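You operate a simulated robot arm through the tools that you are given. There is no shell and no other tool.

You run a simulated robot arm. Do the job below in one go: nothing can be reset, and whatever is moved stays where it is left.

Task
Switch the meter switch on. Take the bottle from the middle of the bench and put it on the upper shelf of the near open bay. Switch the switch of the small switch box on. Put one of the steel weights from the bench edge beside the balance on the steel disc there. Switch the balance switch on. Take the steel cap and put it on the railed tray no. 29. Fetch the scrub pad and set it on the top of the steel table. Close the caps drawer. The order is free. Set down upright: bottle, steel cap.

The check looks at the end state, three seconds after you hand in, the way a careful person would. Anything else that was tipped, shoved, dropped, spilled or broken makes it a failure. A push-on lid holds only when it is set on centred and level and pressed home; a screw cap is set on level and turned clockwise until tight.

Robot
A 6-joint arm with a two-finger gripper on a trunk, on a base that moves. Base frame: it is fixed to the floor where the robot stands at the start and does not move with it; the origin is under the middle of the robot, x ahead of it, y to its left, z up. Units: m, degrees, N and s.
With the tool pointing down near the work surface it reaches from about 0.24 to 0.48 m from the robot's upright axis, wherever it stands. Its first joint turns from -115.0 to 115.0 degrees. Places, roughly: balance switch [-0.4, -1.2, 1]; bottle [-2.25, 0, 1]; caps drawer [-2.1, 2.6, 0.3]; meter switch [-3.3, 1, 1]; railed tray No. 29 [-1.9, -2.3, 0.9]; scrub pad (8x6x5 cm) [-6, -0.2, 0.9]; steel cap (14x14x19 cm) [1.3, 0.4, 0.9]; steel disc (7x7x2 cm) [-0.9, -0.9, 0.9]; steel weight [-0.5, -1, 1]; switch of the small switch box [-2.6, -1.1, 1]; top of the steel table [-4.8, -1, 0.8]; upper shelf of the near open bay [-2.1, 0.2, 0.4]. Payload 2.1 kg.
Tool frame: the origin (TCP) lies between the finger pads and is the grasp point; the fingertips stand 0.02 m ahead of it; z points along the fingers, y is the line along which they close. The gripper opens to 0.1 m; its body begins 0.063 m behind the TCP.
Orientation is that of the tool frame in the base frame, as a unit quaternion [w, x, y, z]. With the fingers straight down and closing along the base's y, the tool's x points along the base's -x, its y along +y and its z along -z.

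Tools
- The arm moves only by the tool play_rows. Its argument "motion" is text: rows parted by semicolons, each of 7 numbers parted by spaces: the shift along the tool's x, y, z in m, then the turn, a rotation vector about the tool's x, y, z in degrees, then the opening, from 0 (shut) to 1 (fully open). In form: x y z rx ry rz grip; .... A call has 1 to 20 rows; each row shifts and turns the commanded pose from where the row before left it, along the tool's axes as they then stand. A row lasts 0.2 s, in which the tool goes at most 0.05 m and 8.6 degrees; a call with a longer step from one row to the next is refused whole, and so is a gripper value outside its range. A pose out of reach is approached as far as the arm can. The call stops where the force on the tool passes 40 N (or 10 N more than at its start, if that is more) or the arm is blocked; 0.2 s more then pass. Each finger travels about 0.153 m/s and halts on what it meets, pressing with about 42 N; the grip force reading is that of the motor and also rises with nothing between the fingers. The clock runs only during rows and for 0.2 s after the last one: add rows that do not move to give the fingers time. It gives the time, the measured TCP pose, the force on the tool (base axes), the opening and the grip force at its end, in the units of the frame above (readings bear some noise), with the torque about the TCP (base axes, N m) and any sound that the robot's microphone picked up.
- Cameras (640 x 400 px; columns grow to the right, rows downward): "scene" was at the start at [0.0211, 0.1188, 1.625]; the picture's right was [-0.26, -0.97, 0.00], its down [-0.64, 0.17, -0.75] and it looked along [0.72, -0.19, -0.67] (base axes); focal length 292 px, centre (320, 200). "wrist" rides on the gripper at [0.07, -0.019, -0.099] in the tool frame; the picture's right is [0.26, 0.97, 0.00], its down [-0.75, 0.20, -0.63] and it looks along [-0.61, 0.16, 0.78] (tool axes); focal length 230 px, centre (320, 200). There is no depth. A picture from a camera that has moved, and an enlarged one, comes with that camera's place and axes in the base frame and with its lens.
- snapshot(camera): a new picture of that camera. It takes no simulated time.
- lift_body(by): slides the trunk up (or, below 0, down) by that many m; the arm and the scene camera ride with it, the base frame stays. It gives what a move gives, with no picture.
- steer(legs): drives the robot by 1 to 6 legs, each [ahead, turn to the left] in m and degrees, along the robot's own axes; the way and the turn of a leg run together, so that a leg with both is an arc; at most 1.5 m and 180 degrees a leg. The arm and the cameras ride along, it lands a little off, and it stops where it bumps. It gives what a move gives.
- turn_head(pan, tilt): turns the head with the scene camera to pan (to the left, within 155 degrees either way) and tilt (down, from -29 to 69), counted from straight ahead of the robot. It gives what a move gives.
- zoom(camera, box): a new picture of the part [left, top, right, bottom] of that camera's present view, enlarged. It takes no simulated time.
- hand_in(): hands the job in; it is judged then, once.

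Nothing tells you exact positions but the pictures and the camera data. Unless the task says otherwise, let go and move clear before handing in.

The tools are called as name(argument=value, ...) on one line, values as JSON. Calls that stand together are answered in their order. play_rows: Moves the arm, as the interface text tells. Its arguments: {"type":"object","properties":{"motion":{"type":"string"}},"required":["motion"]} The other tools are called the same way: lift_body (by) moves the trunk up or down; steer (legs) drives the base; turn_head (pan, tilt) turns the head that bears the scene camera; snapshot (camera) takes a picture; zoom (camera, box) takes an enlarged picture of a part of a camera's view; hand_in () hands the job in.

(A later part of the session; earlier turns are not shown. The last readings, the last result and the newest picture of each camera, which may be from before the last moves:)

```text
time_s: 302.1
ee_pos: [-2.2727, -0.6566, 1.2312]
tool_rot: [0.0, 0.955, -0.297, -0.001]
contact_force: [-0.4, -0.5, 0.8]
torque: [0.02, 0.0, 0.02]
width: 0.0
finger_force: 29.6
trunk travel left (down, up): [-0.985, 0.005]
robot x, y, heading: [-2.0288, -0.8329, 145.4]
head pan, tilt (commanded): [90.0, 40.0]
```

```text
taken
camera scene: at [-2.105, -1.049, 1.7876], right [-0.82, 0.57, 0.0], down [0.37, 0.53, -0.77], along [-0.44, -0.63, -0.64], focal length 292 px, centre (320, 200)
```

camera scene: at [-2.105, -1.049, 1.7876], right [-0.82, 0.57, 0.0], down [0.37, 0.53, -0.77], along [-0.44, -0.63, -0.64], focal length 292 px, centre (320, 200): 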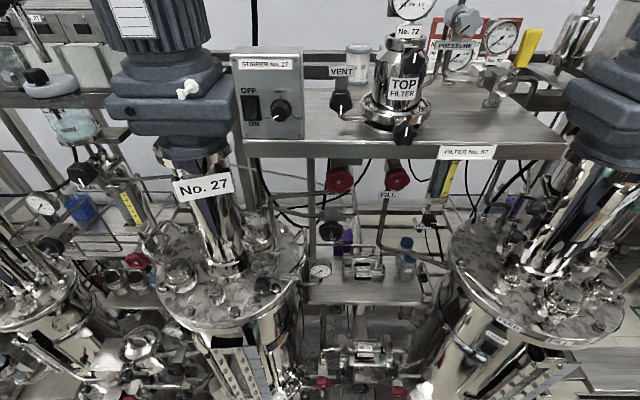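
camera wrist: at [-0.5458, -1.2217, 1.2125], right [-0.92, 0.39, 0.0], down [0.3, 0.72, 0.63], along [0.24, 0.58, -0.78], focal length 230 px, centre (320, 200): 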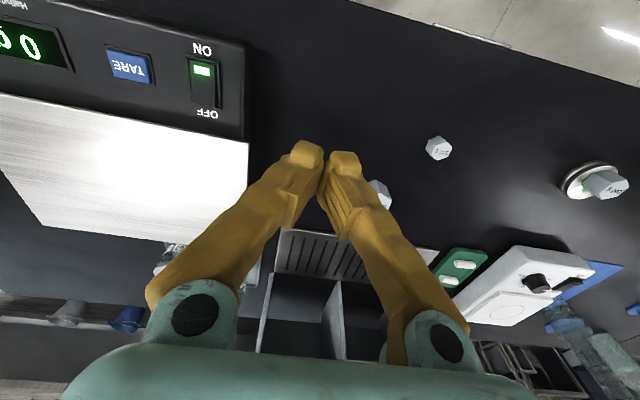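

A small box labelled LIGHT on the big reactor's front sits at about [-2.67, -1.08, 1.0], matching the small switch box. I'll zoom in closely.

turn_head(pan=55, tilt=45)

snapshot(camera="scene")

zoom(camera="scene", box=[300, 180, 420, 280])

```text
time_s: 303.2
ee_pos: [-2.273, -0.658, 1.2315]
tool_rot: [-0.002, 0.955, -0.296, -0.001]
contact_force: [0.3, 0.2, -0.3]
torque: [-0.02, -0.05, -0.01]
width: 0.0
finger_force: 29.3
trunk travel left (down, up): [-0.985, 0.005]
robot x, y, heading: [-2.0284, -0.8301, 145.2]
head pan, tilt (commanded): [55.0, 45.0]
```

```text
taken
camera scene: at [-2.1326, -1.0077, 1.7803], right [-0.35, 0.94, 0.0], down [0.66, 0.25, -0.71], along [-0.66, -0.25, -0.71], focal length 292 px, centre (320, 200)
```

scene: 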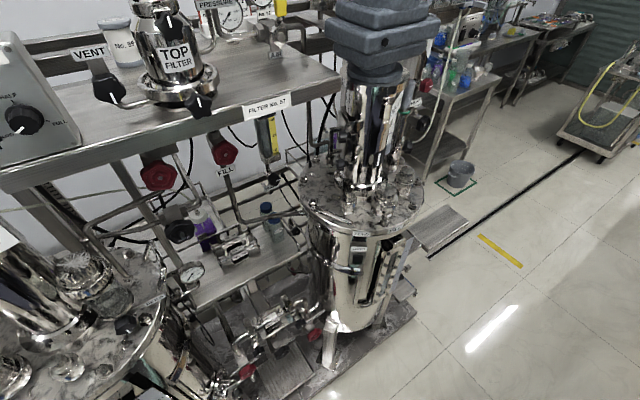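

```text
4.00 times, centred on (360, 230) of scene
camera zoom: at [-2.1326, -1.0077, 1.7803], right [-0.35, 0.94, 0.0], down [0.66, 0.25, -0.71], along [-0.66, -0.25, -0.71], focal length 1170 px, centre (160, 80)
```

zoom: 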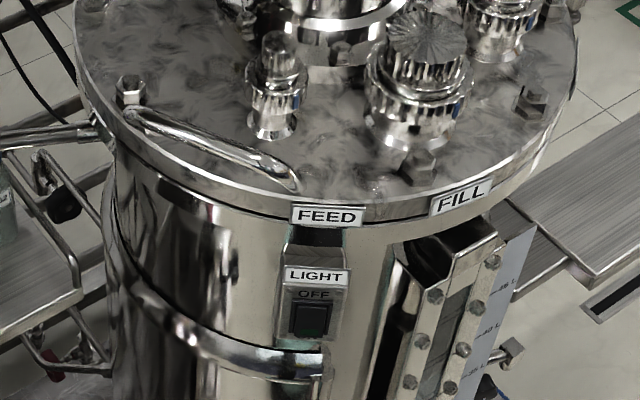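

The LIGHT rocker sits on a vertical face looking roughly along +x. I'll reposition to stand about 0.6 m in front of it, facing it.

play_rows(motion="0.03 0 0 0 0 0 0; 0 0 0 0 0 0 0")

steer(legs=[[0, 115], [0.18, 0], [0, -74]])

turn_head(pan=0, tilt=45)

snapshot(camera="scene")

```text
time_s: 303.8
ee_pos: [-2.2477, -0.6743, 1.2291]
tool_rot: [0.0, 0.955, -0.296, -0.001]
contact_force: [-0.4, 0.0, 0.0]
torque: [0.04, 0.0, 0.04]
width: 0.0001
finger_force: 29.1
trunk travel left (down, up): [-0.985, 0.005]
robot x, y, heading: [-2.0252, -0.8318, 145.4]
head pan, tilt (commanded): [55.0, 45.0]
```

```text
time_s: 313.2
ee_pos: [-2.327, -1.0388, 1.2296]
tool_rot: [0.001, 0.998, 0.062, -0.001]
contact_force: [0.1, 0.6, 0.1]
torque: [0.04, 0.01, -0.01]
width: 0.0003
finger_force: 28.8
trunk travel left (down, up): [-0.985, 0.005]
robot x, y, heading: [-2.0551, -1.0083, -173.1]
head pan, tilt (commanded): [55.0, 45.0]
```

```text
time_s: 314.5
ee_pos: [-2.3261, -1.0392, 1.2307]
tool_rot: [0.0, 0.998, 0.062, -0.001]
contact_force: [1.0, -0.1, 1.1]
torque: [0.02, -0.02, -0.03]
width: 0.0
finger_force: 29.2
trunk travel left (down, up): [-0.985, 0.005]
robot x, y, heading: [-2.0555, -1.0084, -172.9]
head pan, tilt (commanded): [0.0, 45.0]
```

```text
taken
camera scene: at [-2.061, -1.1497, 1.7803], right [-0.12, 0.99, 0.0], down [0.7, 0.09, -0.71], along [-0.7, -0.09, -0.71], focal length 292 px, centre (320, 200)
```

scene: 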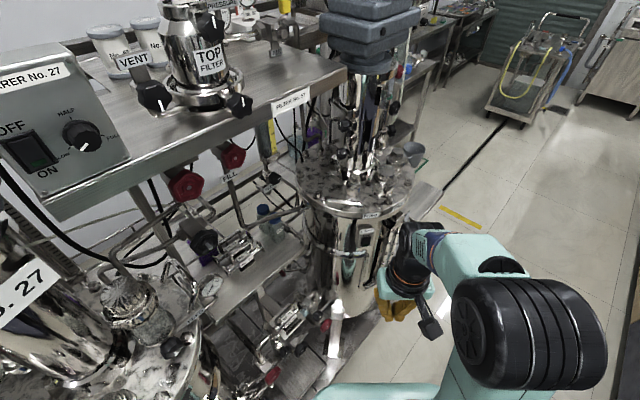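

zoom(camera="scene", box=[310, 180, 430, 280])

snapshot(camera="wrist")

```text
4.00 times, centred on (370, 230) of scene
camera zoom: at [-2.061, -1.1497, 1.7803], right [-0.12, 0.99, 0.0], down [0.7, 0.09, -0.71], along [-0.7, -0.09, -0.71], focal length 1170 px, centre (120, 80)
```

zoom: 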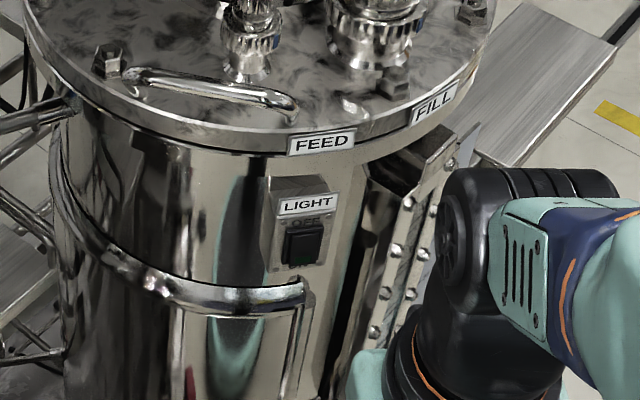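

```text
taken
camera wrist: at [-2.2589, -1.0111, 1.3302], right [0.38, -0.93, 0.0], down [-0.72, -0.29, 0.63], along [-0.59, -0.24, -0.78], focal length 230 px, centre (320, 200)
```

wrist: 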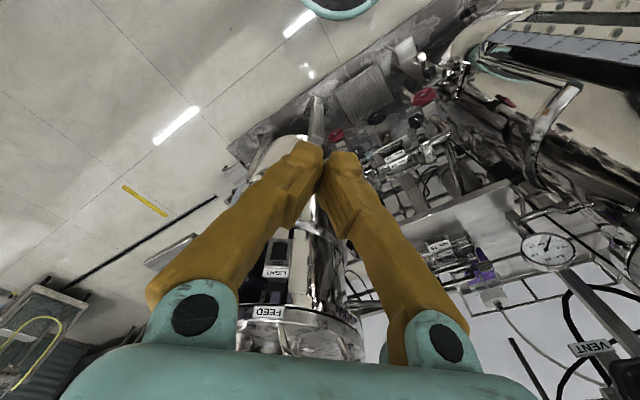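

The rocker centre triangulates to [-2.650, -1.074, 1.012], 0.60 m straight ahead. I'll lower the trunk so the arm can reach slightly upward and forward, then extend with a tilted tool.

lift_body(by=-0.45)

play_rows(motion="-0.03 0 -0.0253 0 -6.67 0 0; -0.0327 0 -0.0216 0 -6.67 0 0; -0.035 0 -0.0177 0 -6.67 0 0; -0.0369 0 -0.0135 0 -6.67 0 0; -0.0382 0 -0.0091 0 -6.67 0 0; -0.039 0 -0.0046 0 -6.67 0 0; -0.0393 0 0 0 -6.67 0 0; 0 0 0 0 0 0 0")

snapshot(camera="scene")

snapshot(camera="wrist")

```text
refused: -0.45 is not a number from -0.4 to 0.4
```

```text
time_s: 316.3
ee_pos: [-2.5309, -1.0637, 1.4075]
tool_rot: [0.025, 0.916, 0.056, -0.397]
contact_force: [0.2, 0.5, 0.3]
torque: [-0.01, -0.01, 0.04]
width: 0.0
finger_force: 29.1
trunk travel left (down, up): [-0.985, 0.005]
robot x, y, heading: [-2.0575, -1.0077, -173.2]
head pan, tilt (commanded): [0.0, 45.0]
```

```text
taken
camera scene: at [-2.061, -1.1495, 1.7803], right [-0.12, 0.99, 0.0], down [0.7, 0.09, -0.71], along [-0.7, -0.09, -0.71], focal length 292 px, centre (320, 200)
```

scene: 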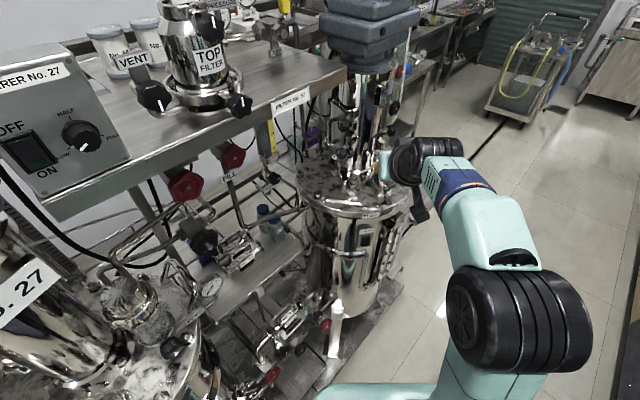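

```text
taken
camera wrist: at [-2.4146, -1.0297, 1.4252], right [0.29, -0.94, -0.19], down [-0.03, -0.2, 0.98], along [-0.96, -0.28, -0.09], focal length 230 px, centre (320, 200)
```

wrist: 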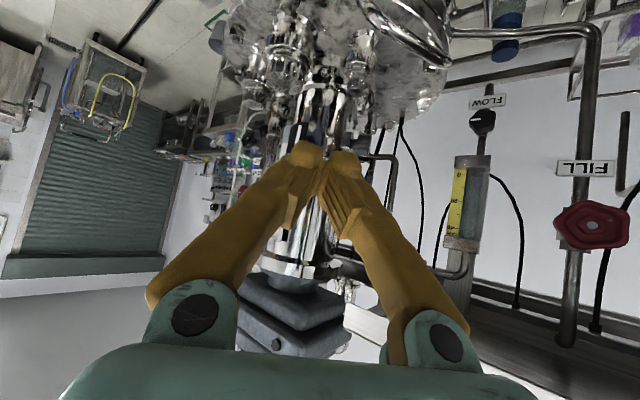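

The trunk command was refused but the arm extension went through at height, without contact. The arm shape is right; I now lower the trunk by 0.40 m, which brings the fingertips in front of the rocker.

lift_body(by=-0.4)

snapshot(camera="scene")

snapshot(camera="wrist")

```text
time_s: 320.1
ee_pos: [-2.5325, -1.0648, 1.0058]
tool_rot: [0.026, 0.916, 0.056, -0.397]
contact_force: [0.3, -0.4, -0.7]
torque: [-0.01, -0.02, 0.0]
width: 0.0
finger_force: 29.7
trunk travel left (down, up): [-0.585, 0.405]
robot x, y, heading: [-2.0555, -1.006, -173.1]
head pan, tilt (commanded): [0.0, 45.0]
```

```text
taken
camera scene: at [-2.0611, -1.1494, 1.3803], right [-0.12, 0.99, 0.0], down [0.7, 0.09, -0.71], along [-0.7, -0.09, -0.71], focal length 292 px, centre (320, 200)
```

scene: 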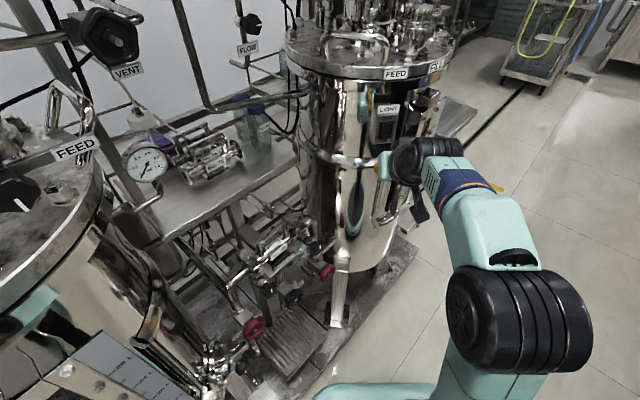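

```text
taken
camera wrist: at [-2.4144, -1.0296, 1.025], right [0.29, -0.94, -0.19], down [-0.03, -0.2, 0.98], along [-0.96, -0.28, -0.09], focal length 230 px, centre (320, 200)
```

wrist: 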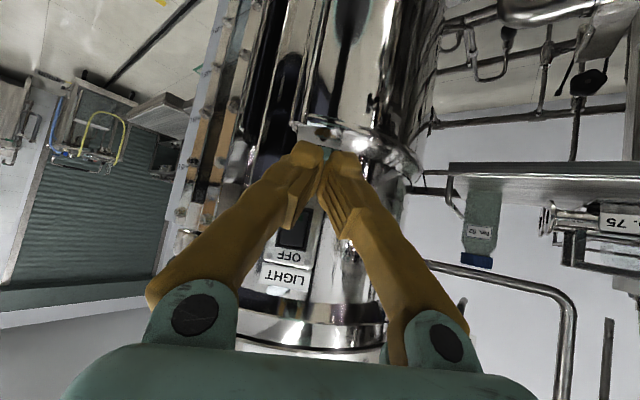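

zoom(camera="scene", box=[330, 60, 450, 220])

zoom(camera="wrist", box=[220, 120, 420, 320])

```text
2.50 times, centred on (390, 140) of scene
camera zoom: at [-2.0611, -1.1494, 1.3803], right [-0.12, 0.99, 0.0], down [0.7, 0.09, -0.71], along [-0.7, -0.09, -0.71], focal length 731 px, centre (145, 350)
```

zoom: 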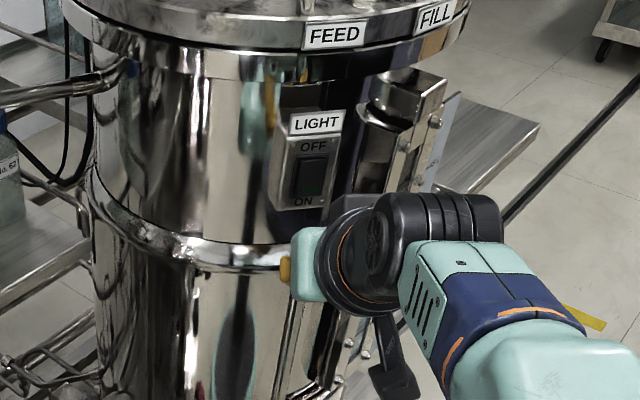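

```text
2.00 times, centred on (320, 220) of wrist
camera zoom: at [-2.4144, -1.0296, 1.025], right [0.29, -0.94, -0.19], down [-0.03, -0.2, 0.98], along [-0.96, -0.28, -0.09], focal length 460 px, centre (320, 160)
```

zoom: 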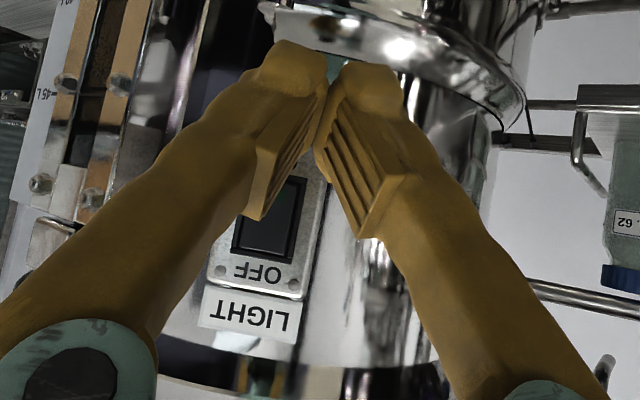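

The rocker spans z 1.013–1.054 with its face at x≈-2.634. I'll raise the tips to z≈1.02, line up, and move in to just short of contact.

play_rows(motion="-0.0204 -0.004 -0.0192 0 0 0 0; -0.0171 0 0.0182 0 0 0 0; -0.0171 0 0.0182 0 0 0 0; -0.0137 0 0.0146 0 0 0 0; 0 0 0 0 0 0 0")

zoom(camera="scene", box=[330, 60, 450, 220])

zoom(camera="wrist", box=[220, 120, 420, 320])

```text
time_s: 321.3
ee_pos: [-2.602, -1.0681, 1.0364]
tool_rot: [0.025, 0.916, 0.057, -0.396]
contact_force: [0.4, -0.7, -1.1]
torque: [0.01, 0.04, -0.02]
width: 0.0
finger_force: 29.8
trunk travel left (down, up): [-0.585, 0.405]
robot x, y, heading: [-2.057, -1.0054, -173.0]
head pan, tilt (commanded): [0.0, 45.0]
```

```text
2.50 times, centred on (390, 140) of scene
camera zoom: at [-2.0606, -1.1494, 1.3803], right [-0.12, 0.99, 0.0], down [0.7, 0.09, -0.71], along [-0.7, -0.09, -0.71], focal length 731 px, centre (145, 350)
```

zoom: 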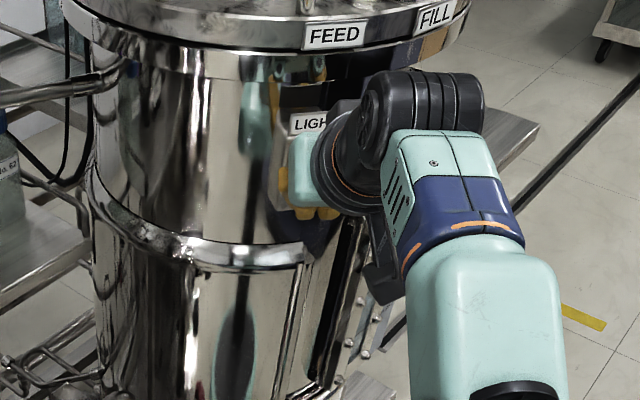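

```text
2.00 times, centred on (320, 220) of wrist
camera zoom: at [-2.484, -1.034, 1.0548], right [0.29, -0.94, -0.19], down [-0.03, -0.2, 0.98], along [-0.96, -0.28, -0.09], focal length 460 px, centre (320, 160)
```

zoom: 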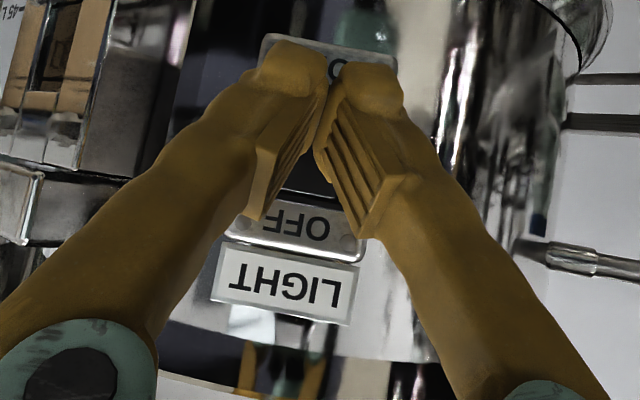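

play_rows(motion="-0.0068 0 0.0073 0 0 0 0; -0.0041 0 0.0044 0 0 0 0; -0.0027 0 0.0029 0 0 0 0; -0.0027 0 0.0029 0 0 0 0; 0 0 0 0 0 0 0")

```text
time_s: 322.1
ee_pos: [-2.6115, -1.0681, 1.0391]
tool_rot: [0.024, 0.916, 0.056, -0.396]
contact_force: [24.3, 3.4, 5.9]
torque: [-0.04, 0.07, 0.17]
width: 0.0
finger_force: 29.5
trunk travel left (down, up): [-0.585, 0.405]
robot x, y, heading: [-2.0567, -1.0098, -173.0]
head pan, tilt (commanded): [0.0, 45.0]
stopped in row 4: the force on the tool passed its limit at 42 N (the readings are from after the stop); the commanded pose is now the measured one
```

No click: the contact point of the tilted fingertip was near the rocker's middle. I'll back off, go 16 mm lower, and push again.

play_rows(motion="0.0103 0 -0.0109 0 0 0 0; 0.0117 0 0.011 0 0 0 0; -0.0068 0 0.0073 0 0 0 0; -0.0027 0 0.0029 0 0 0 0; -0.0027 0 0.0029 0 0 0 0; 0 0 0 0 0 0 0")

```text
time_s: 323.4
ee_pos: [-2.6123, -1.0696, 1.0188]
tool_rot: [0.025, 0.92, 0.059, -0.387]
contact_force: [23.5, 2.2, 3.8]
torque: [0.03, 0.06, 0.18]
width: 0.0001
finger_force: 29.2
trunk travel left (down, up): [-0.585, 0.405]
robot x, y, heading: [-2.0583, -1.0077, -173.2]
head pan, tilt (commanded): [0.0, 45.0]
heard: click
stopped in row 6: the force on the tool passed its limit at 43 N (the readings are from after the stop); the commanded pose is now the measured one
```

A click was heard. I'll back off and look at the switch.

play_rows(motion="0.0171 0 -0.0182 0 0 0 0; 0.0171 0 -0.0182 0 0 0 0; 0.0171 0 -0.0182 0 0 0 0; 0.0171 0 -0.0182 0 0 0 0; 0 0 0 0 0 0 0")

zoom(camera="scene", box=[330, 60, 450, 220])

zoom(camera="wrist", box=[220, 120, 420, 320])

```text
time_s: 324.6
ee_pos: [-2.5205, -1.0592, 1.0158]
tool_rot: [0.024, 0.92, 0.057, -0.386]
contact_force: [-0.6, 0.3, 1.0]
torque: [0.0, -0.03, -0.05]
width: 0.0
finger_force: 29.3
trunk travel left (down, up): [-0.585, 0.405]
robot x, y, heading: [-2.055, -1.0109, -173.2]
head pan, tilt (commanded): [0.0, 45.0]
```

```text
2.50 times, centred on (390, 140) of scene
camera zoom: at [-2.0607, -1.1493, 1.3803], right [-0.12, 0.99, 0.0], down [0.7, 0.09, -0.71], along [-0.7, -0.09, -0.71], focal length 731 px, centre (145, 350)
```

zoom: 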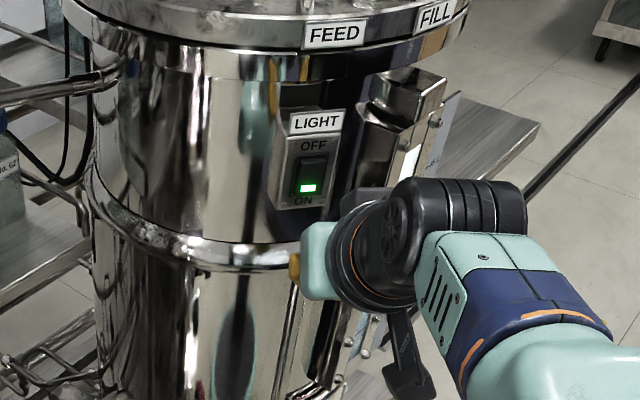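

```text
2.00 times, centred on (320, 220) of wrist
camera zoom: at [-2.4035, -1.0245, 1.0366], right [0.3, -0.94, -0.18], down [-0.05, -0.21, 0.98], along [-0.95, -0.28, -0.11], focal length 460 px, centre (320, 160)
```

zoom: 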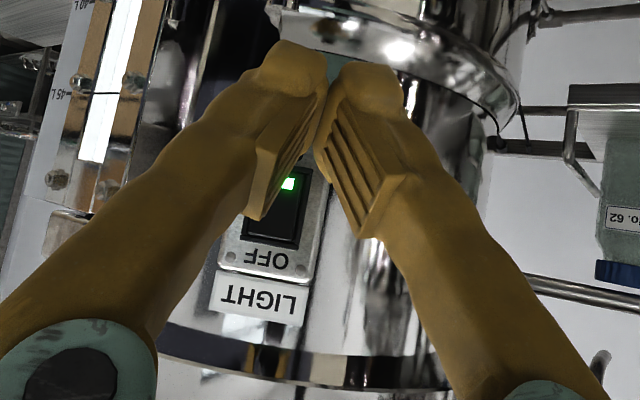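

The LIGHT switch is on (green lamp lit). I'll raise the trunk clear, then fold the arm back to tool-down.

lift_body(by=0.4)

play_rows(motion="0.0384 0 -0.003 0 6.5 0 0; 0.0385 0 0.0013 0 6.5 0 0; 0.038 0 0.0057 0 6.5 0 0; 0.0371 0 0.0099 0 6.5 0 0; 0.0358 0 0.0141 0 6.5 0 0; 0.0339 0 0.018 0 6.5 0 0; 0.0317 0 0.0218 0 6.5 0 0; 0 0 0 0 0 0 0")

```text
time_s: 328.4
ee_pos: [-2.5202, -1.0585, 1.4157]
tool_rot: [0.024, 0.921, 0.057, -0.385]
contact_force: [0.5, -0.6, -1.3]
torque: [-0.02, 0.01, -0.03]
width: 0.0
finger_force: 29.3
trunk travel left (down, up): [-0.985, 0.005]
robot x, y, heading: [-2.059, -1.0112, -172.8]
head pan, tilt (commanded): [0.0, 45.0]
```

```text
time_s: 330.2
ee_pos: [-2.3159, -1.0347, 1.2398]
tool_rot: [0.0, 0.998, 0.062, 0.002]
contact_force: [-0.1, -0.7, 0.4]
torque: [0.02, -0.03, -0.02]
width: 0.0
finger_force: 29.1
trunk travel left (down, up): [-0.985, 0.005]
robot x, y, heading: [-2.0565, -1.0125, -173.2]
head pan, tilt (commanded): [0.0, 45.0]
```

Folded cleanly. Next the bottle: I'll move along the aisle to stand in front of the bench bays near the bottle and look.

steer(legs=[[0, -42], [0.5, 0], [0, -90]])

turn_head(pan=10, tilt=40)

snapshot(camera="scene")

snapshot(camera="wrist")

```text
time_s: 338.9
ee_pos: [-2.3211, -0.505, 1.2394]
tool_rot: [-0.001, -0.472, 0.882, 0.0]
contact_force: [-0.2, 0.6, -0.2]
torque: [0.0, 0.02, -0.01]
width: 0.0001
finger_force: 29.3
trunk travel left (down, up): [-0.985, 0.005]
robot x, y, heading: [-2.4756, -0.7182, 56.1]
head pan, tilt (commanded): [0.0, 45.0]
```

```text
time_s: 339.7
ee_pos: [-2.322, -0.5056, 1.24]
tool_rot: [-0.001, -0.472, 0.882, -0.001]
contact_force: [-0.3, -0.7, 0.3]
torque: [-0.02, -0.01, 0.0]
width: 0.0
finger_force: 29.2
trunk travel left (down, up): [-0.985, 0.005]
robot x, y, heading: [-2.4677, -0.7196, 56.0]
head pan, tilt (commanded): [10.0, 40.0]
```

```text
taken
camera scene: at [-2.5868, -0.6146, 1.7875], right [0.91, -0.4, 0.0], down [-0.26, -0.59, -0.77], along [0.31, 0.7, -0.64], focal length 292 px, centre (320, 200)
```

scene: 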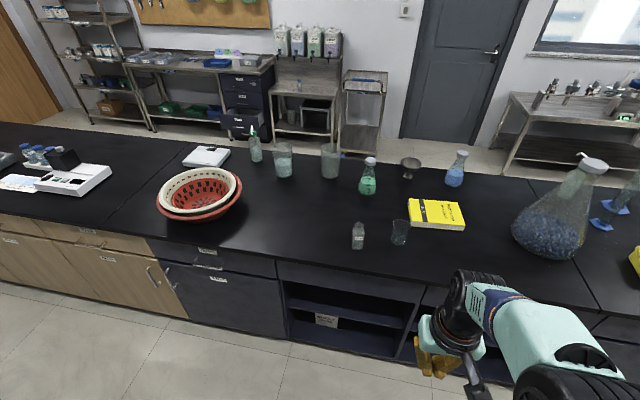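

```text
taken
camera wrist: at [-2.3438, -0.5732, 1.3398], right [-0.95, 0.32, 0.0], down [0.25, 0.74, 0.63], along [0.2, 0.59, -0.78], focal length 230 px, centre (320, 200)
```

wrist: 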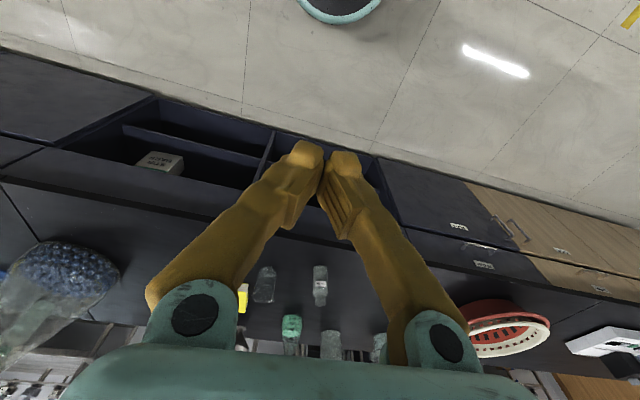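

zoom(camera="scene", box=[260, 200, 440, 380])

lift_body(by=-0.4)

turn_head(pan=5, tilt=40)

snapshot(camera="scene")

```text
2.22 times, centred on (350, 290) of scene
camera zoom: at [-2.5868, -0.6146, 1.7875], right [0.91, -0.4, 0.0], down [-0.26, -0.59, -0.77], along [0.31, 0.7, -0.64], focal length 650 px, centre (253, 0)
```

zoom: 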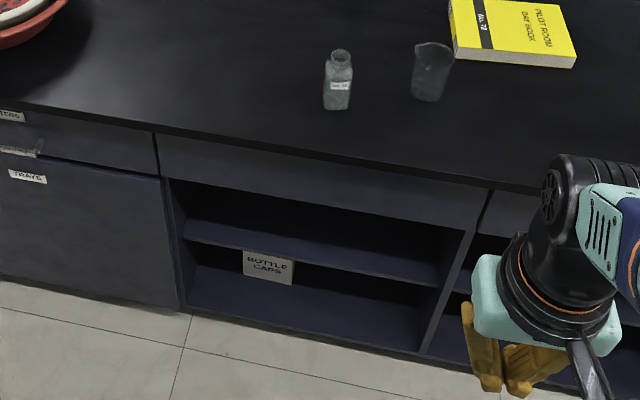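

```text
time_s: 343.5
ee_pos: [-2.3205, -0.5056, 0.8394]
tool_rot: [-0.001, -0.471, 0.882, 0.0]
contact_force: [0.1, -0.4, 0.6]
torque: [-0.02, -0.02, 0.01]
width: 0.0004
finger_force: 29.6
trunk travel left (down, up): [-0.585, 0.405]
robot x, y, heading: [-2.4704, -0.7207, 56.2]
head pan, tilt (commanded): [10.0, 40.0]
```

```text
time_s: 344.1
ee_pos: [-2.3205, -0.5064, 0.8399]
tool_rot: [-0.001, -0.472, 0.881, 0.0]
contact_force: [0.6, 0.4, 0.3]
torque: [0.0, 0.0, -0.01]
width: 0.0
finger_force: 29.8
trunk travel left (down, up): [-0.585, 0.405]
robot x, y, heading: [-2.4716, -0.7232, 56.3]
head pan, tilt (commanded): [5.0, 40.0]
```

```text
taken
camera scene: at [-2.5801, -0.6179, 1.3876], right [0.88, -0.48, 0.0], down [-0.31, -0.56, -0.77], along [0.37, 0.67, -0.64], focal length 292 px, centre (320, 200)
```

scene: 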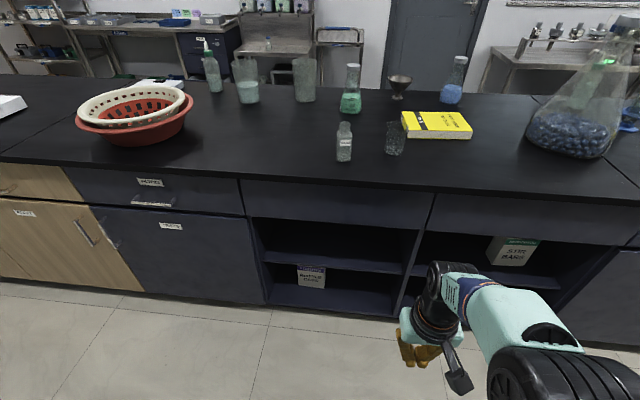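

Bay A (with the BOTTLE CAPS box below) has its empty upper shelf at z≈0.40, matching the listed place. I'll zoom on the bottle to fix its position and shape.

zoom(camera="scene", box=[300, 100, 420, 180])

turn_head(pan=15, tilt=20)

zoom(camera="scene", box=[220, 160, 380, 280])

```text
5.00 times, centred on (360, 140) of scene
camera zoom: at [-2.5801, -0.6179, 1.3876], right [0.88, -0.48, 0.0], down [-0.31, -0.56, -0.77], along [0.37, 0.67, -0.64], focal length 1463 px, centre (120, 500)
```

zoom: 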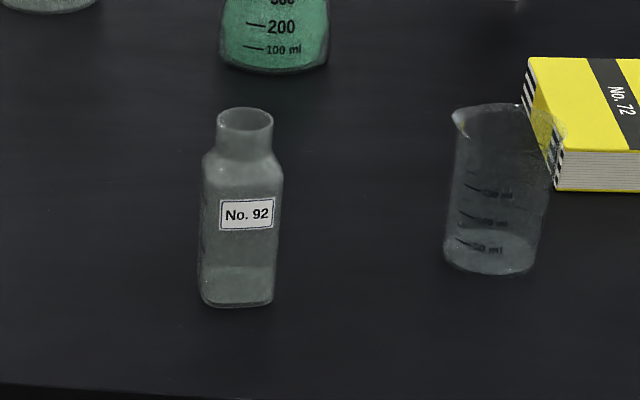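

```text
time_s: 345.0
ee_pos: [-2.3198, -0.5055, 0.8403]
tool_rot: [-0.002, -0.471, 0.882, -0.001]
contact_force: [-0.3, 0.2, -0.1]
torque: [0.03, 0.02, 0.04]
width: 0.0
finger_force: 28.8
trunk travel left (down, up): [-0.585, 0.405]
robot x, y, heading: [-2.474, -0.7227, 56.0]
head pan, tilt (commanded): [15.0, 20.0]
```

```text
3.33 times, centred on (300, 220) of scene
camera zoom: at [-2.5909, -0.6042, 1.4189], right [0.95, -0.32, 0.0], down [-0.11, -0.32, -0.94], along [0.3, 0.89, -0.34], focal length 975 px, centre (387, 133)
```

zoom: 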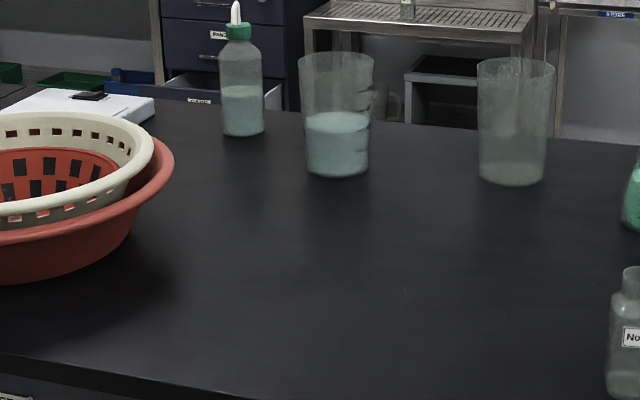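

The bottle (No. 92, open-necked, square, about 11 cm tall) stands at about [-2.132, 0.036]. I'll raise the arm and drive to stand squarely in front of it.

lift_body(by=0.3)

steer(legs=[[0, 21.6], [0.4, 0], [0, -22.6]])

turn_head(pan=0, tilt=50)

snapshot(camera="scene")

snapshot(camera="wrist")

```text
time_s: 348.0
ee_pos: [-2.3209, -0.5062, 1.1404]
tool_rot: [0.0, -0.472, 0.882, -0.001]
contact_force: [0.4, -0.7, -0.7]
torque: [-0.03, -0.01, 0.01]
width: 0.0002
finger_force: 29.1
trunk travel left (down, up): [-0.885, 0.105]
robot x, y, heading: [-2.4716, -0.7239, 56.2]
head pan, tilt (commanded): [15.0, 20.0]
```

```text
time_s: 352.8
ee_pos: [-2.24, -0.1185, 1.1392]
tool_rot: [0.0, -0.472, 0.882, 0.0]
contact_force: [0.2, -0.6, 0.0]
torque: [0.03, 0.02, -0.02]
width: 0.0
finger_force: 29.7
trunk travel left (down, up): [-0.885, 0.105]
robot x, y, heading: [-2.3939, -0.3356, 56.2]
head pan, tilt (commanded): [15.0, 20.0]
```

```text
time_s: 353.7
ee_pos: [-2.2406, -0.1195, 1.1394]
tool_rot: [-0.001, -0.471, 0.882, 0.0]
contact_force: [-0.2, 0.6, -0.5]
torque: [0.03, 0.0, -0.02]
width: 0.0
finger_force: 29.4
trunk travel left (down, up): [-0.885, 0.105]
robot x, y, heading: [-2.3896, -0.3332, 56.2]
head pan, tilt (commanded): [0.0, 50.0]
```

```text
taken
camera scene: at [-2.4976, -0.2412, 1.6735], right [0.83, -0.56, 0.0], down [-0.43, -0.64, -0.64], along [0.36, 0.53, -0.77], focal length 292 px, centre (320, 200)
```

scene: 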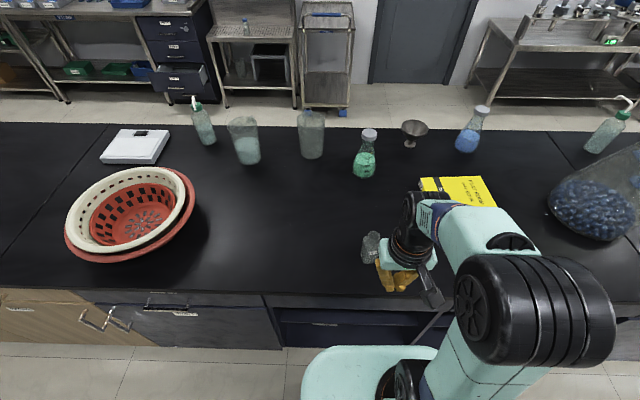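

```text
taken
camera wrist: at [-2.2629, -0.1862, 1.2398], right [-0.95, 0.32, 0.0], down [0.25, 0.74, 0.63], along [0.2, 0.59, -0.78], focal length 230 px, centre (320, 200)
```

wrist: 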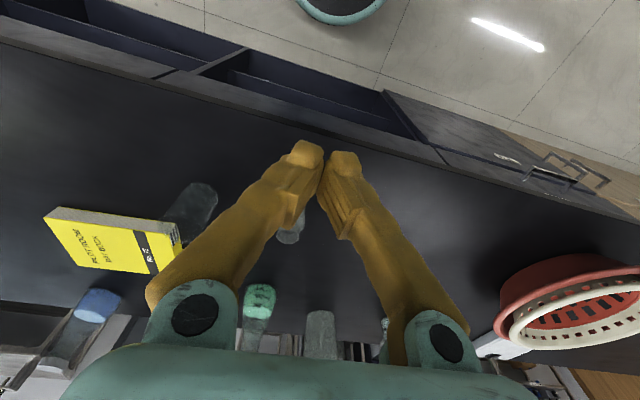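

I'm squarely in front (bottle 0.45 m ahead). I'll open the gripper and tilt the tool to about 50° while extending, at height.

play_rows(motion="-0.0122 0 -0.0244 0 -6.25 0 0.3; -0.0148 0 -0.023 0 -6.25 0 0.6; -0.0172 0 -0.0212 0 -6.25 0 0.9; -0.0194 0 -0.0192 0 -6.25 0 0.9; -0.0214 0 -0.0169 0 -6.25 0 0.9; -0.0231 0 -0.0146 0 -6.25 0 0.9; -0.0246 0 -0.012 0 -6.25 0 0.9; -0.0257 0 -0.0092 0 -6.25 0 0.9; 0 0 0 0 0 0 0.9")

snapshot(camera="scene")

```text
time_s: 355.7
ee_pos: [-2.1673, -0.0095, 1.3316]
tool_rot: [0.371, -0.427, 0.8, 0.198]
contact_force: [0.4, -0.4, 1.3]
torque: [-0.01, -0.01, 0.02]
width: 0.09
finger_force: 0.1
out of reach, approached as far as the arm can: row 5, 6, 7, 8
trunk travel left (down, up): [-0.885, 0.105]
robot x, y, heading: [-2.3923, -0.3382, 56.2]
head pan, tilt (commanded): [0.0, 50.0]
```

```text
taken
camera scene: at [-2.4975, -0.2411, 1.6734], right [0.83, -0.56, 0.0], down [-0.43, -0.64, -0.64], along [0.36, 0.53, -0.77], focal length 292 px, centre (320, 200)
```

scene: 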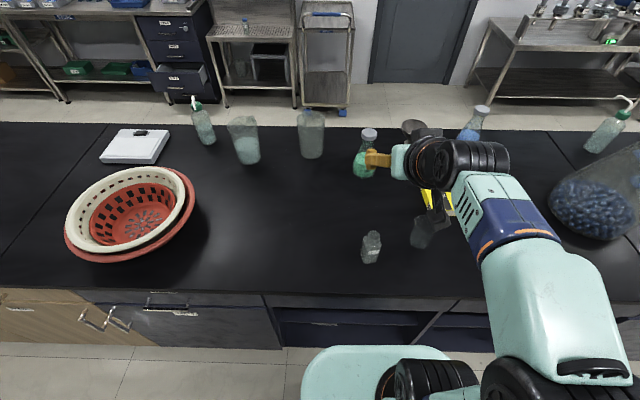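

lift_body(by=-0.36)

snapshot(camera="scene")

snapshot(camera="wrist")

```text
time_s: 359.2
ee_pos: [-2.167, -0.0102, 0.9723]
tool_rot: [0.371, -0.427, 0.8, 0.198]
contact_force: [-1.0, 0.1, -0.3]
torque: [0.0, -0.04, 0.01]
width: 0.0898
finger_force: 0.1
trunk travel left (down, up): [-0.525, 0.465]
robot x, y, heading: [-2.3916, -0.3343, 56.5]
head pan, tilt (commanded): [0.0, 50.0]
```

```text
taken
camera scene: at [-2.4974, -0.2411, 1.3134], right [0.83, -0.56, 0.0], down [-0.43, -0.64, -0.64], along [0.36, 0.53, -0.77], focal length 292 px, centre (320, 200)
```

scene: 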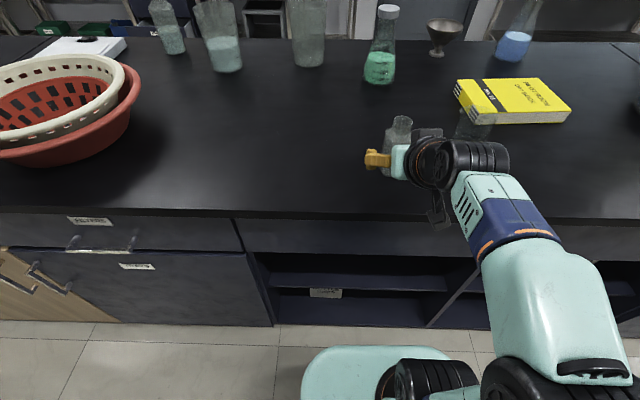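

```text
taken
camera wrist: at [-2.2179, -0.1199, 0.9834], right [-0.9, 0.4, -0.2], down [-0.16, 0.11, 0.98], along [0.41, 0.91, -0.04], focal length 230 px, centre (320, 200)
```

wrist: 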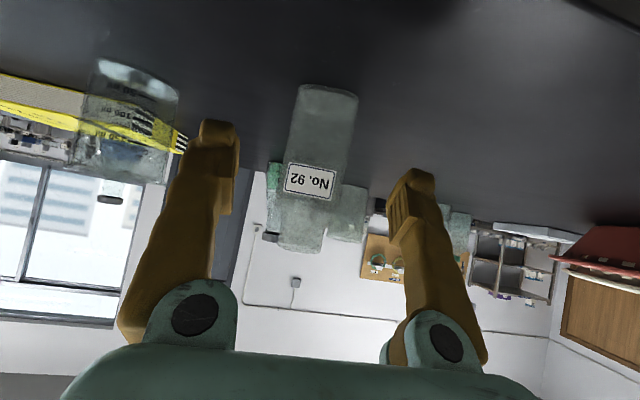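

play_rows(motion="-0.0039 0 0.0185 0 0 0 0.9; -0.0039 0 0.0185 0 0 0 0.9; 0 0 0 0 0 0 0.9")

snapshot(camera="wrist")

zoom(camera="scene", box=[320, 80, 480, 240])

```text
time_s: 360.0
ee_pos: [-2.1496, 0.0172, 0.952]
tool_rot: [0.372, -0.427, 0.8, 0.198]
contact_force: [-1.0, -0.1, 0.1]
torque: [-0.05, -0.02, -0.01]
width: 0.09
finger_force: 0.2
trunk travel left (down, up): [-0.525, 0.465]
robot x, y, heading: [-2.3954, -0.3333, 56.0]
head pan, tilt (commanded): [0.0, 50.0]
```

```text
taken
camera wrist: at [-2.1996, -0.0924, 0.9645], right [-0.9, 0.4, -0.2], down [-0.16, 0.11, 0.98], along [0.41, 0.91, -0.04], focal length 230 px, centre (320, 200)
```

wrist: 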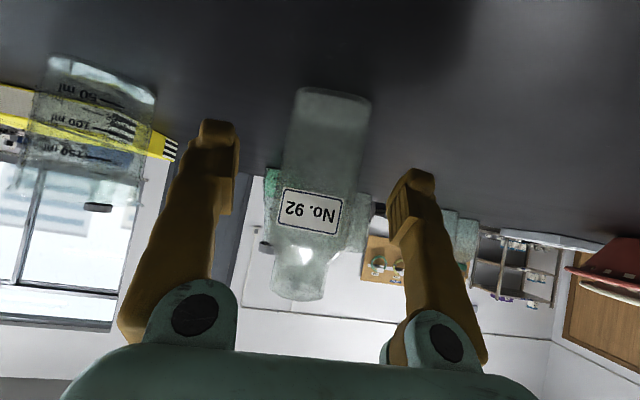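

```text
2.50 times, centred on (400, 160) of scene
camera zoom: at [-2.4975, -0.2413, 1.3134], right [0.83, -0.56, 0.0], down [-0.43, -0.64, -0.64], along [0.36, 0.53, -0.77], focal length 731 px, centre (120, 300)
```

zoom: 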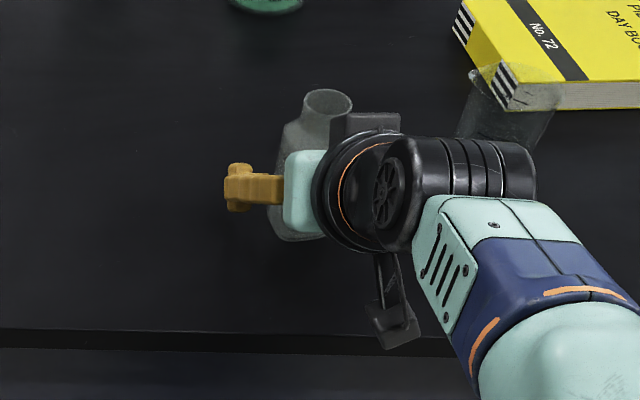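

play_rows(motion="-0.0045 0 0.0107 0 0 0 0.9; -0.0044 0 0.0106 0 0 0 0.9; 0 0 0 0 0 0 0.9; 0 0 0 0 0 0 0.7; 0 0 0 0 0 0 0.55; 0 0 0 0 0 0 0.4; 0 0 0 0 0 0 0.3; 0 0 0 0 0 0 0.3")

snapshot(camera="wrist")

zoom(camera="scene", box=[320, 80, 480, 240])

```text
time_s: 361.8
ee_pos: [-2.1364, 0.036, 0.9483]
tool_rot: [0.371, -0.428, 0.8, 0.199]
contact_force: [-0.7, 0.2, 0.3]
torque: [-0.02, -0.02, 0.0]
width: 0.043
finger_force: 41.7
trunk travel left (down, up): [-0.525, 0.465]
robot x, y, heading: [-2.3917, -0.3368, 56.3]
head pan, tilt (commanded): [0.0, 50.0]
```

```text
taken
camera wrist: at [-2.1871, -0.0733, 0.9586], right [-0.9, 0.4, -0.2], down [-0.16, 0.11, 0.98], along [0.41, 0.91, -0.04], focal length 230 px, centre (320, 200)
```

wrist: 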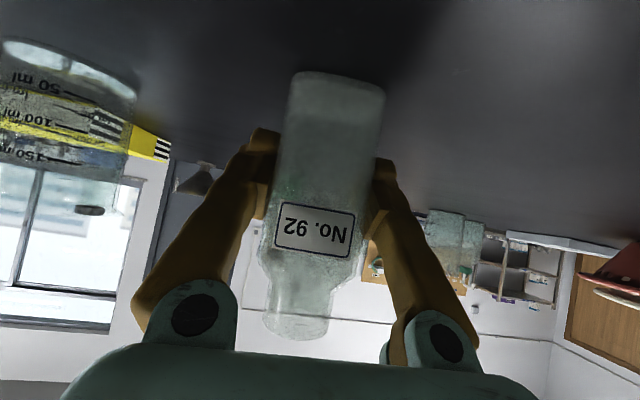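

```text
2.50 times, centred on (400, 160) of scene
camera zoom: at [-2.4974, -0.241, 1.3134], right [0.83, -0.56, 0.0], down [-0.43, -0.64, -0.64], along [0.36, 0.53, -0.77], focal length 731 px, centre (120, 300)
```

zoom: 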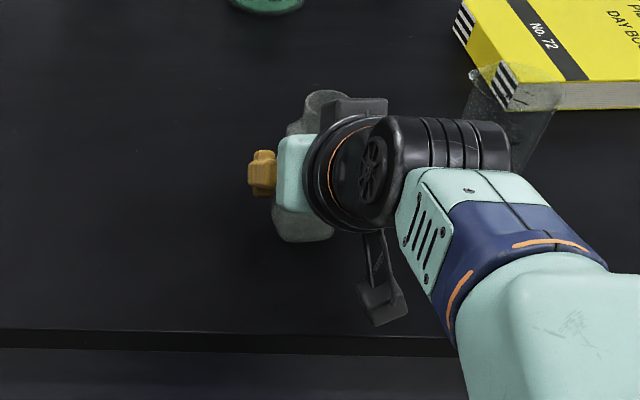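

The bottle is held (43 mm). I'll lift it with the trunk, then back straight away from the bench.

lift_body(by=0.06)

snapshot(camera="wrist")

```text
time_s: 362.8
ee_pos: [-2.1375, 0.036, 1.0055]
tool_rot: [0.372, -0.427, 0.8, 0.199]
contact_force: [-0.3, 0.2, -0.9]
torque: [0.0, -0.02, -0.03]
width: 0.0431
finger_force: 42.2
trunk travel left (down, up): [-0.585, 0.405]
robot x, y, heading: [-2.3935, -0.3344, 56.0]
head pan, tilt (commanded): [0.0, 50.0]
```

```text
taken
camera wrist: at [-2.1871, -0.0732, 1.0186], right [-0.9, 0.4, -0.2], down [-0.16, 0.11, 0.98], along [0.41, 0.91, -0.04], focal length 230 px, centre (320, 200)
```

wrist: 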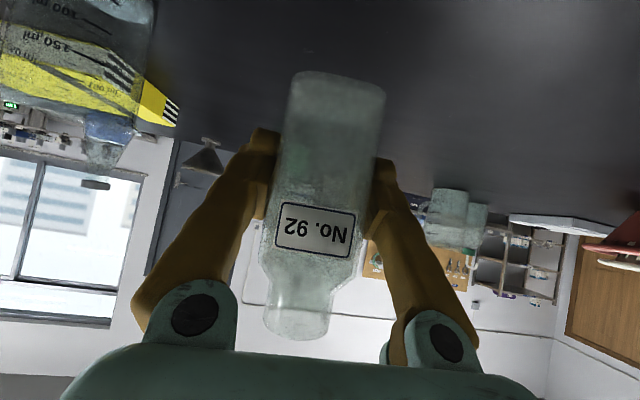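

steer(legs=[[-0.3, 0]])

lift_body(by=-0.3)

lift_body(by=-0.21)

turn_head(pan=-10, tilt=25)

snapshot(camera="scene")

snapshot(camera="wrist")

```text
time_s: 364.9
ee_pos: [-2.3046, -0.2105, 1.0066]
tool_rot: [0.372, -0.429, 0.799, 0.199]
contact_force: [0.1, 0.2, -0.5]
torque: [0.03, -0.03, 0.02]
width: 0.0429
finger_force: 41.9
trunk travel left (down, up): [-0.585, 0.405]
robot x, y, heading: [-2.5574, -0.5867, 56.3]
head pan, tilt (commanded): [0.0, 50.0]
```

```text
time_s: 367.9
ee_pos: [-2.3037, -0.2113, 0.7075]
tool_rot: [0.371, -0.429, 0.799, 0.2]
contact_force: [-0.7, 1.0, -0.7]
torque: [-0.02, 0.02, 0.02]
width: 0.0427
finger_force: 41.7
trunk travel left (down, up): [-0.285, 0.705]
robot x, y, heading: [-2.5558, -0.5778, 56.4]
head pan, tilt (commanded): [0.0, 50.0]
```

```text
time_s: 370.1
ee_pos: [-2.3051, -0.2111, 0.4962]
tool_rot: [0.371, -0.429, 0.799, 0.199]
contact_force: [0.3, 0.2, -1.0]
torque: [0.02, -0.02, 0.02]
width: 0.0425
finger_force: 42.4
trunk travel left (down, up): [-0.075, 0.915]
robot x, y, heading: [-2.5582, -0.5836, 56.2]
head pan, tilt (commanded): [0.0, 50.0]
```

```text
time_s: 371.0
ee_pos: [-2.3053, -0.2106, 0.4964]
tool_rot: [0.371, -0.428, 0.8, 0.199]
contact_force: [-0.9, 0.3, 0.3]
torque: [0.04, -0.01, -0.01]
width: 0.0423
finger_force: 41.7
trunk travel left (down, up): [-0.075, 0.915]
robot x, y, heading: [-2.5575, -0.5786, 56.3]
head pan, tilt (commanded): [-10.0, 25.0]
```

```text
taken
camera scene: at [-2.6432, -0.4875, 0.9008], right [0.72, -0.69, 0.0], down [-0.29, -0.31, -0.91], along [0.63, 0.66, -0.42], focal length 292 px, centre (320, 200)
```

scene: 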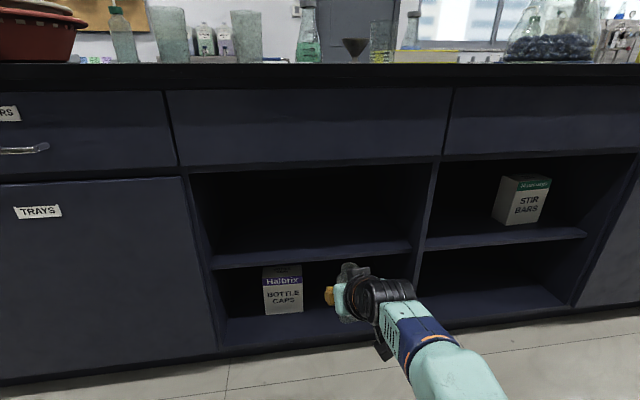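

```text
taken
camera wrist: at [-2.3545, -0.3212, 0.5086], right [-0.9, 0.4, -0.2], down [-0.16, 0.11, 0.98], along [0.41, 0.91, -0.04], focal length 230 px, centre (320, 200)
```

wrist: 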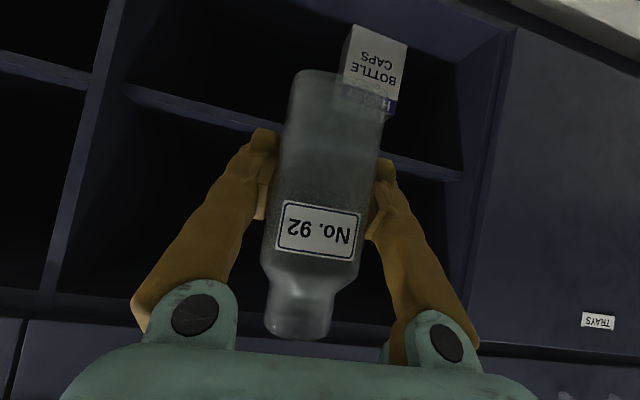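

The shelf top is about z=0.443 and the opening goes up to 0.69. I'll raise the bottle to about 2 cm above shelf level and drive slowly in.

lift_body(by=0.012)

steer(legs=[[0.2, 0]])

snapshot(camera="scene")

snapshot(camera="wrist")

```text
time_s: 371.6
ee_pos: [-2.3041, -0.2117, 0.5093]
tool_rot: [0.371, -0.428, 0.8, 0.198]
contact_force: [0.6, -0.2, -1.3]
torque: [0.0, -0.03, 0.03]
width: 0.0424
finger_force: 41.8
trunk travel left (down, up): [-0.087, 0.903]
robot x, y, heading: [-2.5585, -0.5819, 56.4]
head pan, tilt (commanded): [-10.0, 25.0]
```

```text
time_s: 373.2
ee_pos: [-2.1937, -0.0453, 0.5092]
tool_rot: [0.371, -0.429, 0.799, 0.2]
contact_force: [-0.1, 0.5, -0.4]
torque: [0.02, 0.04, 0.02]
width: 0.0421
finger_force: 41.7
trunk travel left (down, up): [-0.087, 0.903]
robot x, y, heading: [-2.4448, -0.4161, 56.6]
head pan, tilt (commanded): [-10.0, 25.0]
```

```text
taken
camera scene: at [-2.533, -0.3218, 0.9129], right [0.72, -0.69, 0.0], down [-0.29, -0.31, -0.91], along [0.62, 0.66, -0.42], focal length 292 px, centre (320, 200)
```

scene: 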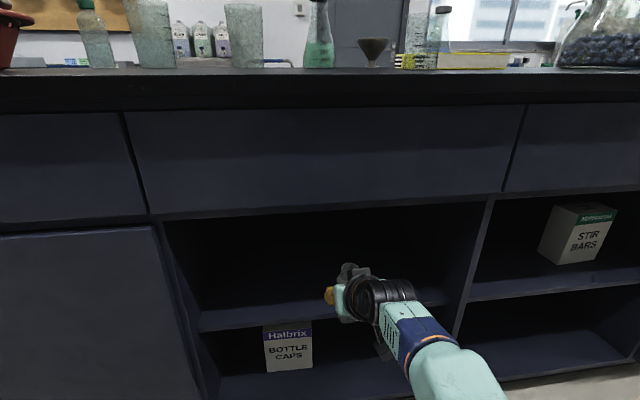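

```text
taken
camera wrist: at [-2.2446, -0.1548, 0.5206], right [-0.9, 0.39, -0.2], down [-0.16, 0.11, 0.98], along [0.41, 0.91, -0.04], focal length 230 px, centre (320, 200)
```

wrist: 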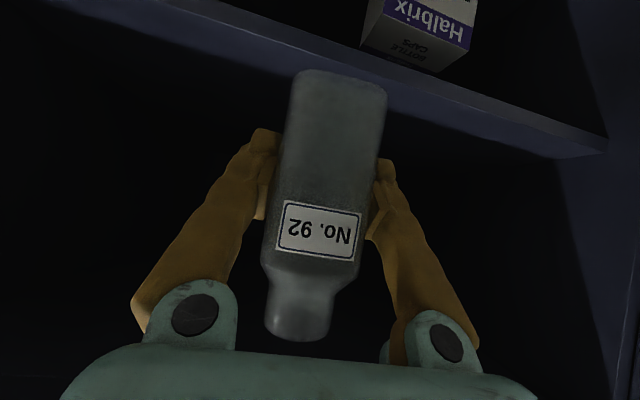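

steer(legs=[[0.12, 0]])

snapshot(camera="scene")

snapshot(camera="wrist")

```text
time_s: 374.4
ee_pos: [-2.1272, 0.0557, 0.5101]
tool_rot: [0.371, -0.43, 0.799, 0.199]
contact_force: [0.3, -0.1, -0.7]
torque: [-0.01, -0.01, 0.02]
width: 0.0422
finger_force: 42.2
trunk travel left (down, up): [-0.087, 0.903]
robot x, y, heading: [-2.3798, -0.3169, 56.7]
head pan, tilt (commanded): [-10.0, 25.0]
```

```text
taken
camera scene: at [-2.466, -0.221, 0.9129], right [0.72, -0.69, 0.0], down [-0.29, -0.31, -0.91], along [0.63, 0.66, -0.42], focal length 292 px, centre (320, 200)
```

scene: 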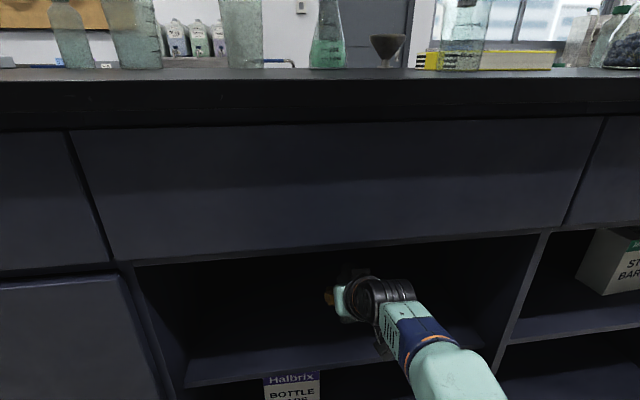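

```text
taken
camera wrist: at [-2.1776, -0.0542, 0.5206], right [-0.9, 0.39, -0.2], down [-0.16, 0.11, 0.98], along [0.41, 0.91, -0.04], focal length 230 px, centre (320, 200)
```

wrist: 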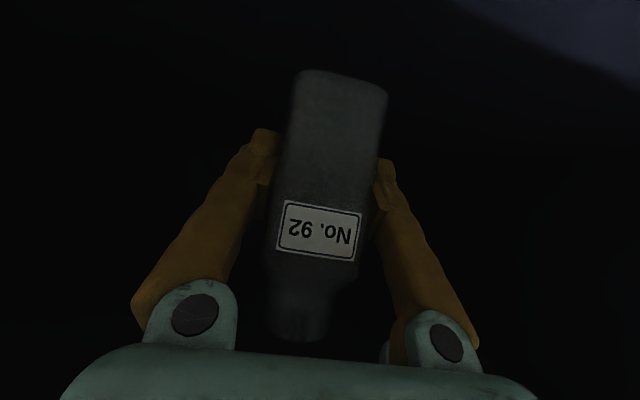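

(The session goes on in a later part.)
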